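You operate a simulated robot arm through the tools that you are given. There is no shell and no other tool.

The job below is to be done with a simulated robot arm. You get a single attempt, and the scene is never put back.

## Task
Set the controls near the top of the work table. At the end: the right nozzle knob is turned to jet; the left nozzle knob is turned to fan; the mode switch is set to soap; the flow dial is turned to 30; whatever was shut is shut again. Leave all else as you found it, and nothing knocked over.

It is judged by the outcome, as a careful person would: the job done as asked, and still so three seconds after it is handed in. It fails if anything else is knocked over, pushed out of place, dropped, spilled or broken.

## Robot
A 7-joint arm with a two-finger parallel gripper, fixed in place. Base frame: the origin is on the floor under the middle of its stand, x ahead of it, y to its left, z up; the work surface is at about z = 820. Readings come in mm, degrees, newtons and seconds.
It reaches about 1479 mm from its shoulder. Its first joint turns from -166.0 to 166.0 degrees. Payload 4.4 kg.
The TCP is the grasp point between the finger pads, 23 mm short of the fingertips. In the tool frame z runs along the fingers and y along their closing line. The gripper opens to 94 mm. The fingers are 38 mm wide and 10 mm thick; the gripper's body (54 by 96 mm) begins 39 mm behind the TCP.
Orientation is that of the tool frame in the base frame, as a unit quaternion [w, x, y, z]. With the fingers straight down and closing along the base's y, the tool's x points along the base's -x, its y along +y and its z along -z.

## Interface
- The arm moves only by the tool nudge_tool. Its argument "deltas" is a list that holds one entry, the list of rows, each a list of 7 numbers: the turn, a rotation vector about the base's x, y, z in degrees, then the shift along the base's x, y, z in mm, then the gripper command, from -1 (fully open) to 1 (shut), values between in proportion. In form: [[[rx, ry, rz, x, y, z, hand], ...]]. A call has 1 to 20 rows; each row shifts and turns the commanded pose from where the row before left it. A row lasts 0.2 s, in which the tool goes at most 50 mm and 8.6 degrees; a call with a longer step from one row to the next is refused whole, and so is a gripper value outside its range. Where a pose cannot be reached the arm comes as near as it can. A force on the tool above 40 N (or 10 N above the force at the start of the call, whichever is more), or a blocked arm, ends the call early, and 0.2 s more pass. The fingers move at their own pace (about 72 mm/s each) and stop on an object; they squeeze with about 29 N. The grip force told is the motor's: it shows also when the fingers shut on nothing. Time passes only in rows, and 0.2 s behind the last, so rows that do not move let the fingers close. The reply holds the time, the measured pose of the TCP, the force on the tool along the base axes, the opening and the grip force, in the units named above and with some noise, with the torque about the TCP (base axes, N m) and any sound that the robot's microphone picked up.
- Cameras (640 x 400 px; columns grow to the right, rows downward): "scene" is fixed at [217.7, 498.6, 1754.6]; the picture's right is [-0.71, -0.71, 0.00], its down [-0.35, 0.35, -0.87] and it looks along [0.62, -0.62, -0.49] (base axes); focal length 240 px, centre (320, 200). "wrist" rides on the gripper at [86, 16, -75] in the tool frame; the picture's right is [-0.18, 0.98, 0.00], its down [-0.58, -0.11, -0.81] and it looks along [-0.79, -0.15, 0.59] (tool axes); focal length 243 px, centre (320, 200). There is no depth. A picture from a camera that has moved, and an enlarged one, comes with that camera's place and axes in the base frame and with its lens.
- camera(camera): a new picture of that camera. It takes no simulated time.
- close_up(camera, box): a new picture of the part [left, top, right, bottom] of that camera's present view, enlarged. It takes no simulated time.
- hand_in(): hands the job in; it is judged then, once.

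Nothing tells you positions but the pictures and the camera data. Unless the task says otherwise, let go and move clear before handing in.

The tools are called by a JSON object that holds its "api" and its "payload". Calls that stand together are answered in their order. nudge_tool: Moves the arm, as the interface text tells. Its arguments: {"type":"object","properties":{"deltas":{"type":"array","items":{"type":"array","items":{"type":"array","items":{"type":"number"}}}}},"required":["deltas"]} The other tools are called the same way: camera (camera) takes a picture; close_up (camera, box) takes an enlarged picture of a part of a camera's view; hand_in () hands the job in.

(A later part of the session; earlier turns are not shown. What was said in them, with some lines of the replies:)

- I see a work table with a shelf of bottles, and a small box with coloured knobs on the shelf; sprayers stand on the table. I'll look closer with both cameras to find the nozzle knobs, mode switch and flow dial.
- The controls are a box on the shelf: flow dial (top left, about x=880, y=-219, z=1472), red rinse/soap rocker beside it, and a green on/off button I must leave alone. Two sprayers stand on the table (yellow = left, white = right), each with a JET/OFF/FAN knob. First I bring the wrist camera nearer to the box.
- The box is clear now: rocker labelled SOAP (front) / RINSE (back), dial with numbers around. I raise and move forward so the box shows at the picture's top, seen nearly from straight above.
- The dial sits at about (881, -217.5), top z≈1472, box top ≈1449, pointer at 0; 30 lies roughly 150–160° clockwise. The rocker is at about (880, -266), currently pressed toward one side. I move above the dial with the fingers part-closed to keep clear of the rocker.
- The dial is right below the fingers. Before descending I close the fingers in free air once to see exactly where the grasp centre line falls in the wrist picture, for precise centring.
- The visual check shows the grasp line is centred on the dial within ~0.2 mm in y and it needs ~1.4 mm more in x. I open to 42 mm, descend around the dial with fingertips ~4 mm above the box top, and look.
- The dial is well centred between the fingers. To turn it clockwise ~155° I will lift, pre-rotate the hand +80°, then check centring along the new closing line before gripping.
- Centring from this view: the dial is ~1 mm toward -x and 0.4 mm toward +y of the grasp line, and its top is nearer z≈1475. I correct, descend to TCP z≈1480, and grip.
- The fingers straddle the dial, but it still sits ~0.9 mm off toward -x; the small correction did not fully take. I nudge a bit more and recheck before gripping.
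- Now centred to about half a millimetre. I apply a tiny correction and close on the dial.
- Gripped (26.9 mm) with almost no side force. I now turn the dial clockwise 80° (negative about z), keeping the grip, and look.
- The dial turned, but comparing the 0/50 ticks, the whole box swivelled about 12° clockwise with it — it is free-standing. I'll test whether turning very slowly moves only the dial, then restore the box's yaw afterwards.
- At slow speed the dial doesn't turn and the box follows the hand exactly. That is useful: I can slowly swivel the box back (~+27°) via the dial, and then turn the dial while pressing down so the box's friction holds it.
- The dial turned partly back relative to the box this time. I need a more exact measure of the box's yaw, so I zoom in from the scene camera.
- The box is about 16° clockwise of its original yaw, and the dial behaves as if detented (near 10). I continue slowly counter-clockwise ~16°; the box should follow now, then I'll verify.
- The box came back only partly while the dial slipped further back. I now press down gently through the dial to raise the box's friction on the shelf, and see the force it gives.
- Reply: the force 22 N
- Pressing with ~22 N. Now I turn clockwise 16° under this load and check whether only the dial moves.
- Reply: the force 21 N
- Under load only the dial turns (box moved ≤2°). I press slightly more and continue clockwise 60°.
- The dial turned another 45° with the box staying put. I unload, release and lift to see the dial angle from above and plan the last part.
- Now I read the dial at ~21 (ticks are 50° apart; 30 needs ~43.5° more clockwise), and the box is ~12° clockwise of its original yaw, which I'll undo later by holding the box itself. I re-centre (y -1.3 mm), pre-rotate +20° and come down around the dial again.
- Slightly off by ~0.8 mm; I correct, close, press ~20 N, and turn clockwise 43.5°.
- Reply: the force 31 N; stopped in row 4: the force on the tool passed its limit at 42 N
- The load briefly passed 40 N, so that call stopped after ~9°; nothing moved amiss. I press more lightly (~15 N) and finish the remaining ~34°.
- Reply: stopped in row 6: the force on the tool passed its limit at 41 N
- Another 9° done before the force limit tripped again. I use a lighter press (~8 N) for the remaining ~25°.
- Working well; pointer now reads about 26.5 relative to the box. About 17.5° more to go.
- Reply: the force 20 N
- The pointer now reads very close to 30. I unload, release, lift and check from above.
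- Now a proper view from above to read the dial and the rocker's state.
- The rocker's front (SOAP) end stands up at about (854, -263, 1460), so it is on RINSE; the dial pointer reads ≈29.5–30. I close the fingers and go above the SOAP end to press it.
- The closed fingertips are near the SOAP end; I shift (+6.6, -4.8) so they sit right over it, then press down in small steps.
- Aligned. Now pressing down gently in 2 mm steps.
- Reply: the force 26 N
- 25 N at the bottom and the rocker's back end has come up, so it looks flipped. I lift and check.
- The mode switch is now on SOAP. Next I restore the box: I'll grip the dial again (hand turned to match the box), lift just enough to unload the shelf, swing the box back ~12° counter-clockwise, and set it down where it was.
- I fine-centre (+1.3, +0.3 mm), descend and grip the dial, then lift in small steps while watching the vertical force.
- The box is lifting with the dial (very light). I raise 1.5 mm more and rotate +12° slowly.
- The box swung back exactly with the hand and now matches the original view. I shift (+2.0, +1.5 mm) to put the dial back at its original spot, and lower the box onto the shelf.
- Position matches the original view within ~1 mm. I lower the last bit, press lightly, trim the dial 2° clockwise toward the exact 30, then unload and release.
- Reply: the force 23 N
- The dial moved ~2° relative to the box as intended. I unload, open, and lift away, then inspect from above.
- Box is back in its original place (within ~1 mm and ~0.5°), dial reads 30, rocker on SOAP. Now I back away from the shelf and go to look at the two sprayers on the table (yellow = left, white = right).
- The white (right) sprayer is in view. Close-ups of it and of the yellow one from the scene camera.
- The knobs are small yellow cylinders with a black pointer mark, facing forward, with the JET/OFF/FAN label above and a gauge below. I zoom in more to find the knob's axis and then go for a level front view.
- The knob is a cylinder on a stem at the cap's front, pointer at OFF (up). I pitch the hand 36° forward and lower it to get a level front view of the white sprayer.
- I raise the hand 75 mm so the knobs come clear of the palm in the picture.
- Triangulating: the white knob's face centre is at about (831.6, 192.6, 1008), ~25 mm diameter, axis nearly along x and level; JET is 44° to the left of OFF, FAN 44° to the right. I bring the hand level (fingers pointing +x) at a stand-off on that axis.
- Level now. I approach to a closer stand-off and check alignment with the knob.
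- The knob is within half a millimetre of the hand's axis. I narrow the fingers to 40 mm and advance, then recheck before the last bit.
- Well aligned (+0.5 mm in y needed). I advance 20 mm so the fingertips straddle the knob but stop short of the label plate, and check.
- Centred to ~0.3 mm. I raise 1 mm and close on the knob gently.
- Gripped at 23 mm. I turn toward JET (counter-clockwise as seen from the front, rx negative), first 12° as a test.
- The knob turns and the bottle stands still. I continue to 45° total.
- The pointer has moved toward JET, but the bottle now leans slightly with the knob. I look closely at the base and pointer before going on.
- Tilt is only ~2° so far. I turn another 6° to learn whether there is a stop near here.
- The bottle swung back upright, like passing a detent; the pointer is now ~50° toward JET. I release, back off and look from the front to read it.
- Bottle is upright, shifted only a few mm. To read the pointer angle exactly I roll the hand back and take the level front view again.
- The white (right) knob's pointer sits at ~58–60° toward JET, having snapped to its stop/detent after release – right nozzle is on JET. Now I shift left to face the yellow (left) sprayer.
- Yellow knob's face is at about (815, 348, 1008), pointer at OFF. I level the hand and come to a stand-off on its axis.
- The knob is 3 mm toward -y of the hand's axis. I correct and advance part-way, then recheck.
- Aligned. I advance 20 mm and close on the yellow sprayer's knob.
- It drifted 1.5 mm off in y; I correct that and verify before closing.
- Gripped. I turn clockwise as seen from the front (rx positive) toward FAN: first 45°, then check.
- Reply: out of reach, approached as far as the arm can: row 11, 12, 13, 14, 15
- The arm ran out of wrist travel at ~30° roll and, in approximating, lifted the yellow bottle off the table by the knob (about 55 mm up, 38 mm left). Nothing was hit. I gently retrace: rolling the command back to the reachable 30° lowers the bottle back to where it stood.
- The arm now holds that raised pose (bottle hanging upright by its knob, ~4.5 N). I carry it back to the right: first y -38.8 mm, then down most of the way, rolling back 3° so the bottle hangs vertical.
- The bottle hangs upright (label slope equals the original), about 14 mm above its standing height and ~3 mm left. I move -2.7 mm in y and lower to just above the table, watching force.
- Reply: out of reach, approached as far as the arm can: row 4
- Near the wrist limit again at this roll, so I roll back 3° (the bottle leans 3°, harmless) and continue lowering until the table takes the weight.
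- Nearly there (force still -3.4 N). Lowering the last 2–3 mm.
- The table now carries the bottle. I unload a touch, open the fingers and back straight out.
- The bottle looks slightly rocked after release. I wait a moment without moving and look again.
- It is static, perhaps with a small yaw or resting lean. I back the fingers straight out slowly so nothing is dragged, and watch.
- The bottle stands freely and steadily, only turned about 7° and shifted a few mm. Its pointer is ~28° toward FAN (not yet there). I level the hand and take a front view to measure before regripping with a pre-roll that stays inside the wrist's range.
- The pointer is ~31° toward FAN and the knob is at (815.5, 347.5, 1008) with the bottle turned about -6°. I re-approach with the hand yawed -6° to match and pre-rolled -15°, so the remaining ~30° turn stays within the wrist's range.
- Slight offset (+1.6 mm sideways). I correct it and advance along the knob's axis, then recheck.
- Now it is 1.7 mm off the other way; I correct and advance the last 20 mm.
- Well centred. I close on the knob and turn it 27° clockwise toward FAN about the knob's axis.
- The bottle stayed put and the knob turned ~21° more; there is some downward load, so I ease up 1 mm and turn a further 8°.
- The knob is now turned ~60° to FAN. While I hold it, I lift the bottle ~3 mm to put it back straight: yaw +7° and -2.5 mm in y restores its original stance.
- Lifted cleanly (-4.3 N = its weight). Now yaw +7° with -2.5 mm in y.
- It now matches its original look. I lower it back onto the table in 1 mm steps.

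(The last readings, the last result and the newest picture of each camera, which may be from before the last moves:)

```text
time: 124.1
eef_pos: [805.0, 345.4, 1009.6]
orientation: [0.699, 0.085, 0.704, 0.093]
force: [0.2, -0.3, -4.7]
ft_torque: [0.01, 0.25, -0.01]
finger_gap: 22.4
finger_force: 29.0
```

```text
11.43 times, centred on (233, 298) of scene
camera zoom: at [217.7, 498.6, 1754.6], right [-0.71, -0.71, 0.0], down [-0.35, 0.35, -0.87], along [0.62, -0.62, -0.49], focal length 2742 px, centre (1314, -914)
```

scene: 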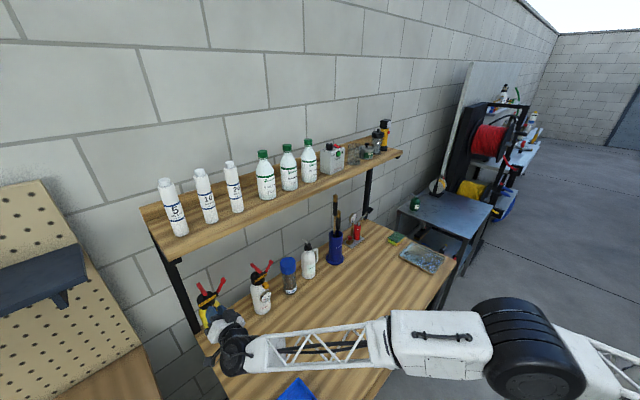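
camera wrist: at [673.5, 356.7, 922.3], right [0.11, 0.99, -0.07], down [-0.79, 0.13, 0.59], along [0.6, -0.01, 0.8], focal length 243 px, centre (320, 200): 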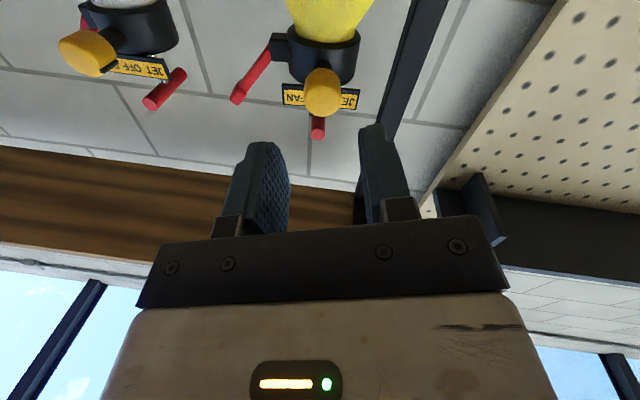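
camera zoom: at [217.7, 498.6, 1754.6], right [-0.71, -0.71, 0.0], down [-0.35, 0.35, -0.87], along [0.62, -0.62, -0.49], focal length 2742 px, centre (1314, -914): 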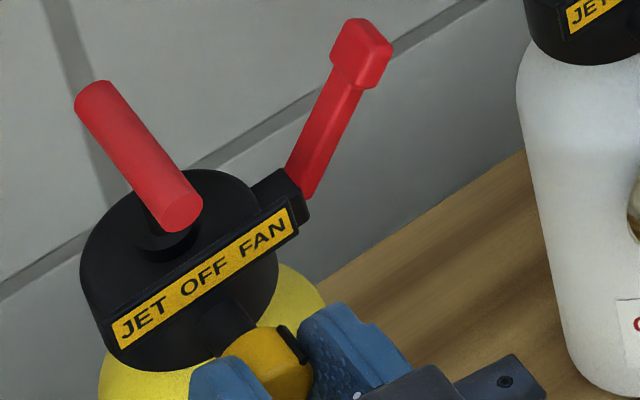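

Still hanging (-4.7 N); a bit lower.

{"api": "nudge_tool", "payload": {"deltas": [[[0, 0, 0, 0, 0, -0.7, 0.55], [0, 0, 0, 0, 0, -0.7, 0.55], [0, 0, 0, 0, 0, 0, 0.55]]]}}

{"api": "close_up", "payload": {"camera": "scene", "box": [205, 280, 261, 315]}}

```text
time: 124.9
eef_pos: [805.2, 347.5, 1009.5]
orientation: [0.7, 0.086, 0.703, 0.092]
force: [-1.0, -1.3, 8.1]
ft_torque: [0.02, -0.11, -0.04]
finger_gap: 22.8
finger_force: 28.9
```

```text
11.43 times, centred on (233, 298) of scene
camera zoom: at [217.7, 498.6, 1754.6], right [-0.71, -0.71, 0.0], down [-0.35, 0.35, -0.87], along [0.62, -0.62, -0.49], focal length 2742 px, centre (1314, -914)
```

zoom: 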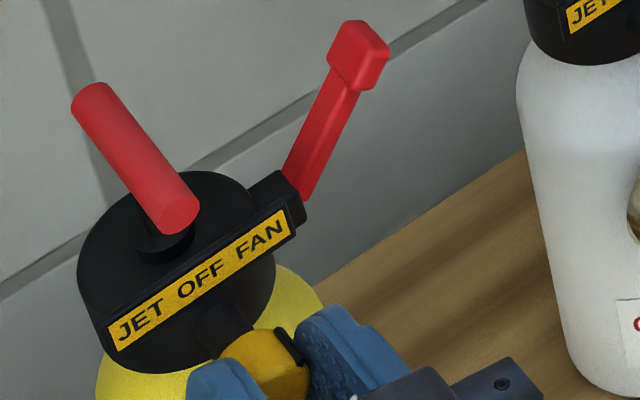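

Landed, and the label position equals the original to ~1 px. I unload, open and back straight out.

{"api": "nudge_tool", "payload": {"deltas": [[[0, 0, 0, 0, 0, 0.7, 0.55], [0, 0, 0, 0, 0, 0, 0.45], [0, 0, 0, 0, 0, 0, 0.35], [0, 0, 0, 0, 0, 0, 0.2], [0, 0, 0, 0, 0, 0, 0.15], [0, 0, 0, 0, 0, 0, 0.15], [0, 0, 0, -5, 0, 0, 0.15], [0, 0, 0, -8, 0, 0, 0.15], [0, 0, 0, -15, 0, 0, 0.15], [0, 0, 0, -25, 0, 0, 0.15], [0, 0, 0, -25, 0, 0, 0.15], [0, 0, 0, 0, 0, 0, 0.15]]]}}

{"api": "close_up", "payload": {"camera": "scene", "box": [205, 280, 261, 315]}}

{"api": "close_up", "payload": {"camera": "scene", "box": [190, 260, 286, 350]}}

```text
time: 127.5
eef_pos: [727.2, 346.3, 1010.0]
orientation: [0.699, 0.086, 0.704, 0.091]
force: [-0.3, 0.6, 0.1]
ft_torque: [0.06, 0.01, -0.02]
finger_gap: 40.1
finger_force: 0.0
```

```text
11.43 times, centred on (233, 298) of scene
camera zoom: at [217.7, 498.6, 1754.6], right [-0.71, -0.71, 0.0], down [-0.35, 0.35, -0.87], along [0.62, -0.62, -0.49], focal length 2742 px, centre (1314, -914)
```

zoom: 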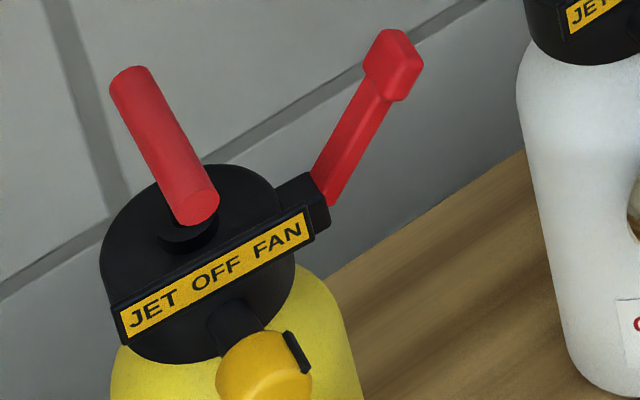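

```text
4.44 times, centred on (238, 305) of scene
camera zoom: at [217.7, 498.6, 1754.6], right [-0.71, -0.71, 0.0], down [-0.35, 0.35, -0.87], along [0.62, -0.62, -0.49], focal length 1066 px, centre (684, -267)
```

zoom: 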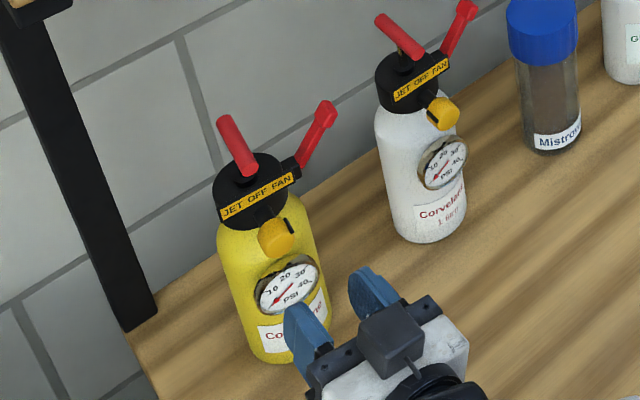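

The bottle stands upright again. I back off and take the front view to verify both pointers (yellow at FAN, white at JET).

{"api": "nudge_tool", "payload": {"deltas": [[[-7.2, 0, 0, -15, 0, 0, 0.15], [-7.2, 0, 0, -15, 0, 0, 0.15], [0, 0, 0, -15, 0, 0, 0.15], [0, 7.7, 0, -5, 2, 5, 0.15], [0, 7.7, 0, -5, 2, 5, 0.15], [0, 7.7, 0, -5, 2, 5, 0.15], [0, 7.7, 0, -5, 2, 5, 0.15], [0, 7.7, 0, -5, 2, 5, 0.15], [0, 7.7, 0, 0, 3, 5, 0.15], [0, 7.6, 0, 0, 3, 5, 0.15], [0, 0, 0, 0, 0, 0, 0.15]]]}}

{"api": "camera", "payload": {"camera": "wrist"}}

{"api": "close_up", "payload": {"camera": "wrist", "box": [260, 110, 388, 190]}}

{"api": "close_up", "payload": {"camera": "wrist", "box": [150, 130, 278, 210]}}

{"api": "close_up", "payload": {"camera": "scene", "box": [190, 260, 286, 350]}}

```text
time: 129.9
eef_pos: [656.5, 362.8, 1044.0]
orientation: [0.307, -0.001, 0.952, 0.003]
force: [0.2, -0.3, -0.5]
ft_torque: [-0.01, 0.03, 0.01]
finger_gap: 39.9
finger_force: 0.0
```

```text
taken
camera wrist: at [541.9, 379.6, 1055.1], right [0.14, 0.98, 0.11], down [0.0, -0.12, 0.99], along [0.99, -0.14, -0.02], focal length 243 px, centre (320, 200)
```

wrist: 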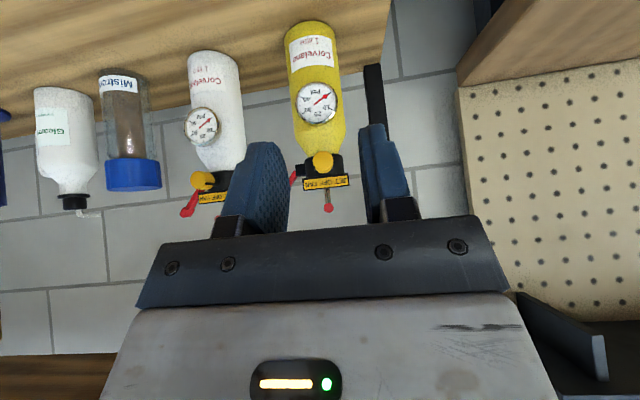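

```text
5.00 times, centred on (324, 150) of wrist
camera zoom: at [541.9, 379.6, 1055.1], right [0.14, 0.98, 0.11], down [0.0, -0.12, 0.99], along [0.99, -0.14, -0.02], focal length 1213 px, centre (300, 450)
```

zoom: 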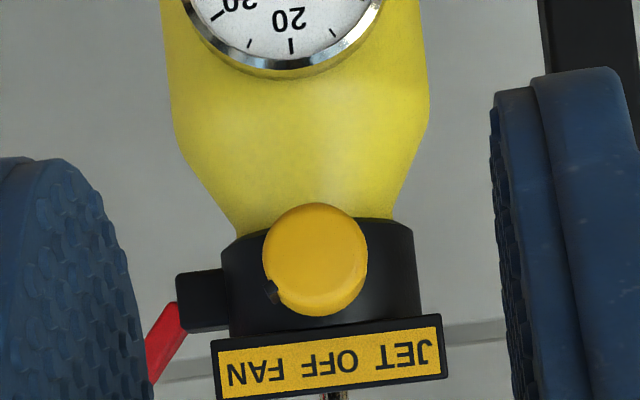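

```text
5.00 times, centred on (214, 170) of wrist
camera zoom: at [541.9, 379.6, 1055.1], right [0.14, 0.98, 0.11], down [0.0, -0.12, 0.99], along [0.99, -0.14, -0.02], focal length 1213 px, centre (850, 350)
```

zoom: 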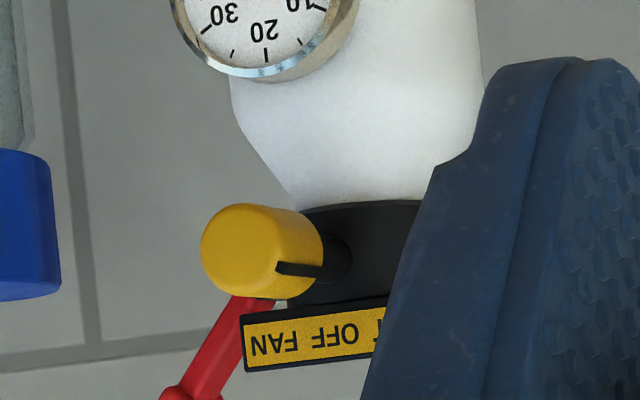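

```text
4.44 times, centred on (238, 305) of scene
camera zoom: at [217.7, 498.6, 1754.6], right [-0.71, -0.71, 0.0], down [-0.35, 0.35, -0.87], along [0.62, -0.62, -0.49], focal length 1066 px, centre (684, -267)
```

zoom: 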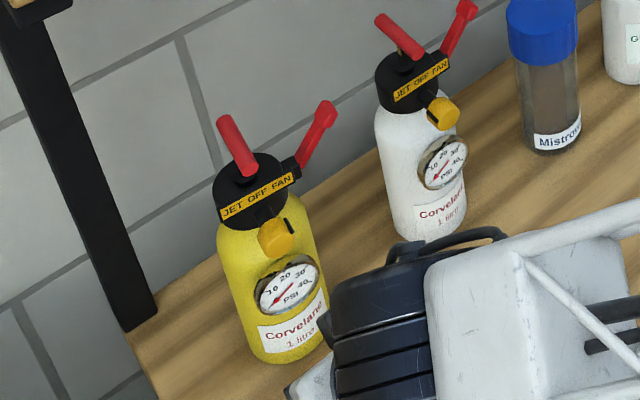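

Yellow's pointer is at -60° (FAN), mirror-symmetric to white's. I slide right to double-check the white knob from the front too.

{"api": "nudge_tool", "payload": {"deltas": [[[0, 0, 0, 5, -40, 0, 0.15], [0, 0, 0, 5, -40, 0, 0.15], [0, 0, 0, 5, -40, 0, 0.15], [0, 0, 0, 5, -40, 0, 0.15], [0, 0, 0, 0, 0, 0, 0.15]]]}}

{"api": "close_up", "payload": {"camera": "wrist", "box": [260, 110, 388, 190]}}

{"api": "camera", "payload": {"camera": "scene"}}

{"api": "close_up", "payload": {"camera": "scene", "box": [250, 265, 282, 290]}}

{"api": "close_up", "payload": {"camera": "scene", "box": [205, 285, 250, 315]}}

```text
time: 131.1
eef_pos: [678.9, 201.3, 1044.3]
orientation: [0.307, -0.002, 0.952, 0.004]
force: [-0.4, -0.2, 0.5]
ft_torque: [0.01, 0.0, 0.02]
finger_gap: 39.8
finger_force: 0.0
```

```text
5.00 times, centred on (324, 150) of wrist
camera zoom: at [564.0, 217.9, 1054.5], right [0.14, 0.98, 0.11], down [0.0, -0.12, 0.99], along [0.99, -0.14, -0.02], focal length 1213 px, centre (300, 450)
```

zoom: 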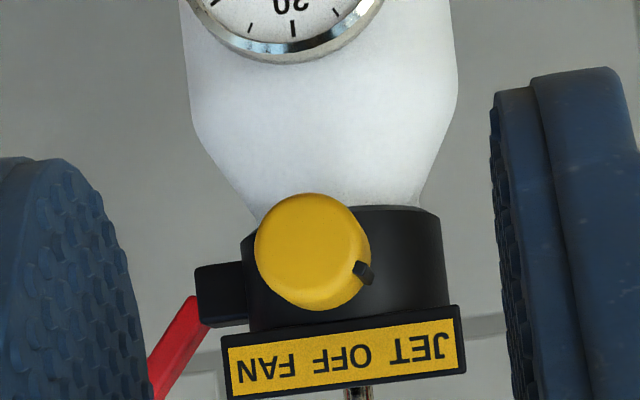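

```text
taken
```

scene: 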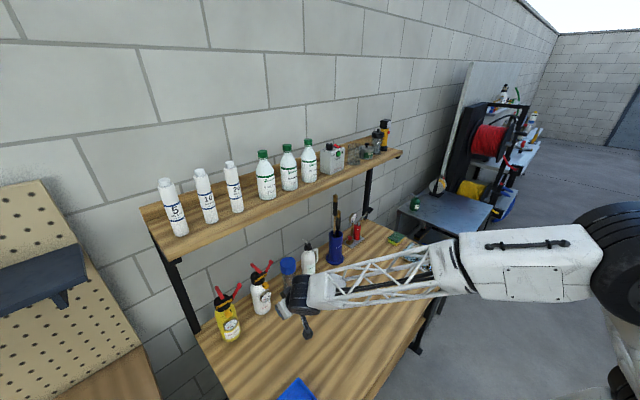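

```text
16.00 times, centred on (266, 278) of scene
camera zoom: at [217.7, 498.6, 1754.6], right [-0.71, -0.71, 0.0], down [-0.35, 0.35, -0.87], along [0.62, -0.62, -0.49], focal length 3838 px, centre (1184, -1040)
```

zoom: 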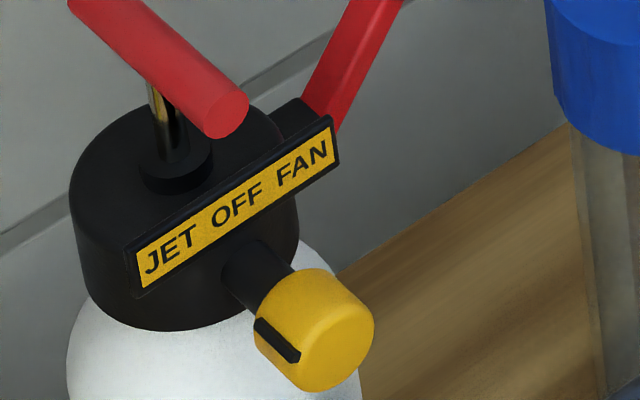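

```text
13.33 times, centred on (228, 300) of scene
camera zoom: at [217.7, 498.6, 1754.6], right [-0.71, -0.71, 0.0], down [-0.35, 0.35, -0.87], along [0.62, -0.62, -0.49], focal length 3199 px, centre (1553, -1133)
```

zoom: 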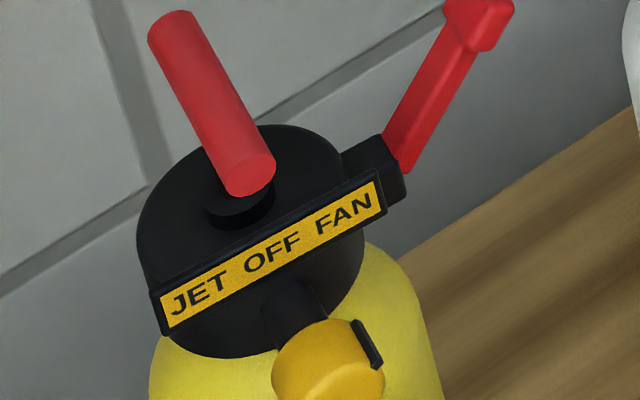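

White's pointer reads ~61° (JET), yellow's -60° (FAN), both bottles upright. I move the arm clear and make a last check of the box and the whole scene.

{"api": "nudge_tool", "payload": {"deltas": [[[0, 0, 0, -35, 0, 15, 0.15], [0, 0, 0, -35, -10, 25, 0.15], [0, 0, 0, -30, -20, 30, 0], [0, 0, 0, -20, -30, 30, 0], [0, 0, 0, 0, -40, 25, -0.2], [0, 0, 0, 0, -40, 25, -0.2], [0, 0, 0, 0, 0, 0, -0.2], [0, 0, 0, 0, 0, 0, -0.2]]]}}

{"api": "camera", "payload": {"camera": "scene"}}

{"api": "close_up", "payload": {"camera": "scene", "box": [300, 110, 420, 185]}}

{"api": "close_up", "payload": {"camera": "scene", "box": [190, 240, 350, 340]}}

{"api": "close_up", "payload": {"camera": "scene", "box": [318, 138, 358, 163]}}

```text
time: 132.9
eef_pos: [556.2, 63.9, 1193.5]
orientation: [0.307, -0.002, 0.952, 0.004]
force: [-0.6, 0.5, -0.2]
ft_torque: [0.0, -0.03, 0.0]
finger_gap: 56.6
finger_force: 0.0
```

```text
taken
```

scene: 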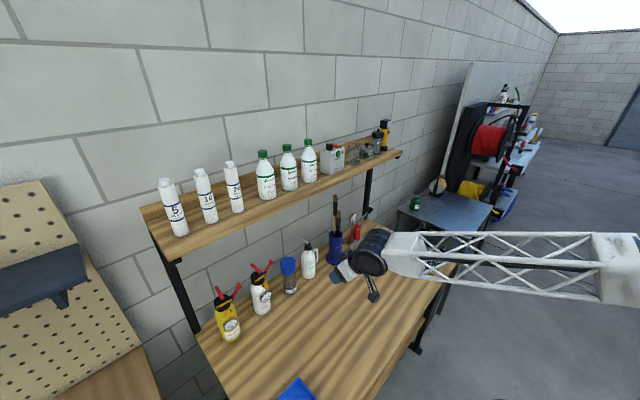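

```text
5.33 times, centred on (360, 148) of scene
camera zoom: at [217.7, 498.6, 1754.6], right [-0.71, -0.71, 0.0], down [-0.35, 0.35, -0.87], along [0.62, -0.62, -0.49], focal length 1279 px, centre (107, 480)
```

zoom: 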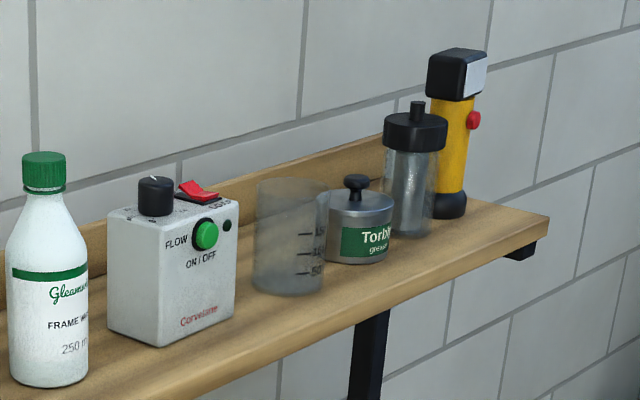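

```text
4.00 times, centred on (270, 290) of scene
camera zoom: at [217.7, 498.6, 1754.6], right [-0.71, -0.71, 0.0], down [-0.35, 0.35, -0.87], along [0.62, -0.62, -0.49], focal length 960 px, centre (520, -160)
```

zoom: 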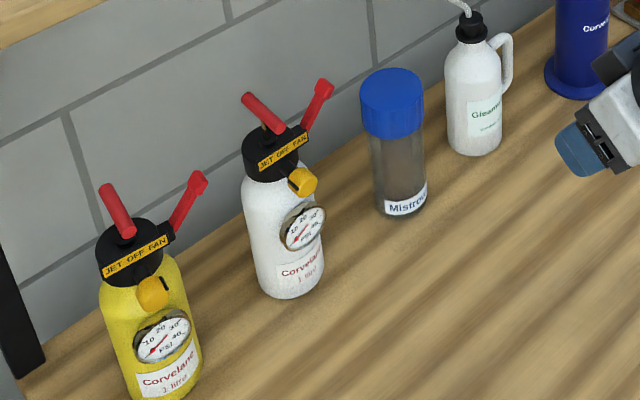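

```text
16.00 times, centred on (338, 150) of scene
camera zoom: at [217.7, 498.6, 1754.6], right [-0.71, -0.71, 0.0], down [-0.35, 0.35, -0.87], along [0.62, -0.62, -0.49], focal length 3838 px, centre (32, 992)
```

zoom: 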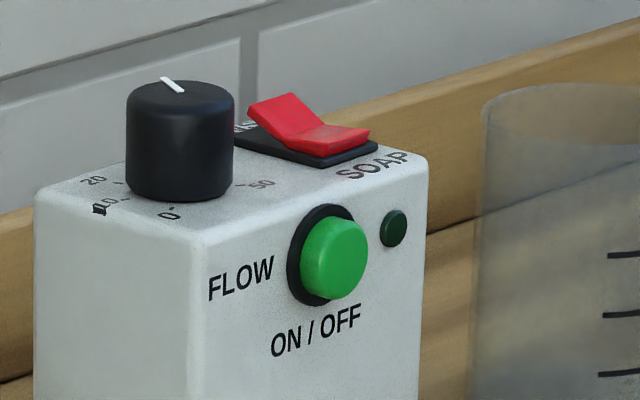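

Everything reads as asked: white (right) nozzle on JET, yellow (left) nozzle on FAN, the mode switch on SOAP and the flow dial at 30. The control box is back in place, both sprayers stand upright only a few mm off their original spots, nothing else moved, and nothing had been shut. The arm is clear, so I hand in.

{"api": "hand_in", "payload": {}}

```text
The job is handed in.
```

The four controls are set as asked, checked from the camera views just before I handed in:

| Control | Set to | How it read |
|---|---|---|
| Right nozzle knob (white sprayer) | JET | Pointer about 60° left of OFF |
| Left nozzle knob (yellow sprayer) | FAN | Pointer about 60° right of OFF |
| Mode switch | SOAP | SOAP end pressed down |
| Flow dial | 30 | Within about 1° of the mark |

JET and FAN have no tick marks. I took 60° as the positions because the white knob moved on to about 60° by itself when I let go.

Nothing was knocked over, and I saw nothing shut at the start that needed shutting again. Three things did move:

- **Control box:** it turned with the dial on the first attempt. I put it back to within about 1 mm of where it was.
- **Yellow sprayer:** the arm reached the end of its wrist travel mid-turn and lifted the bottle about 55 mm off the table by its knob. I set it back down. It stands upright, roughly 5–8 mm from its original spot and turned about 7°.
- **White sprayer:** it slid about 5 mm to the right and is also upright.

The arm was let go and clear of everything at hand-in.
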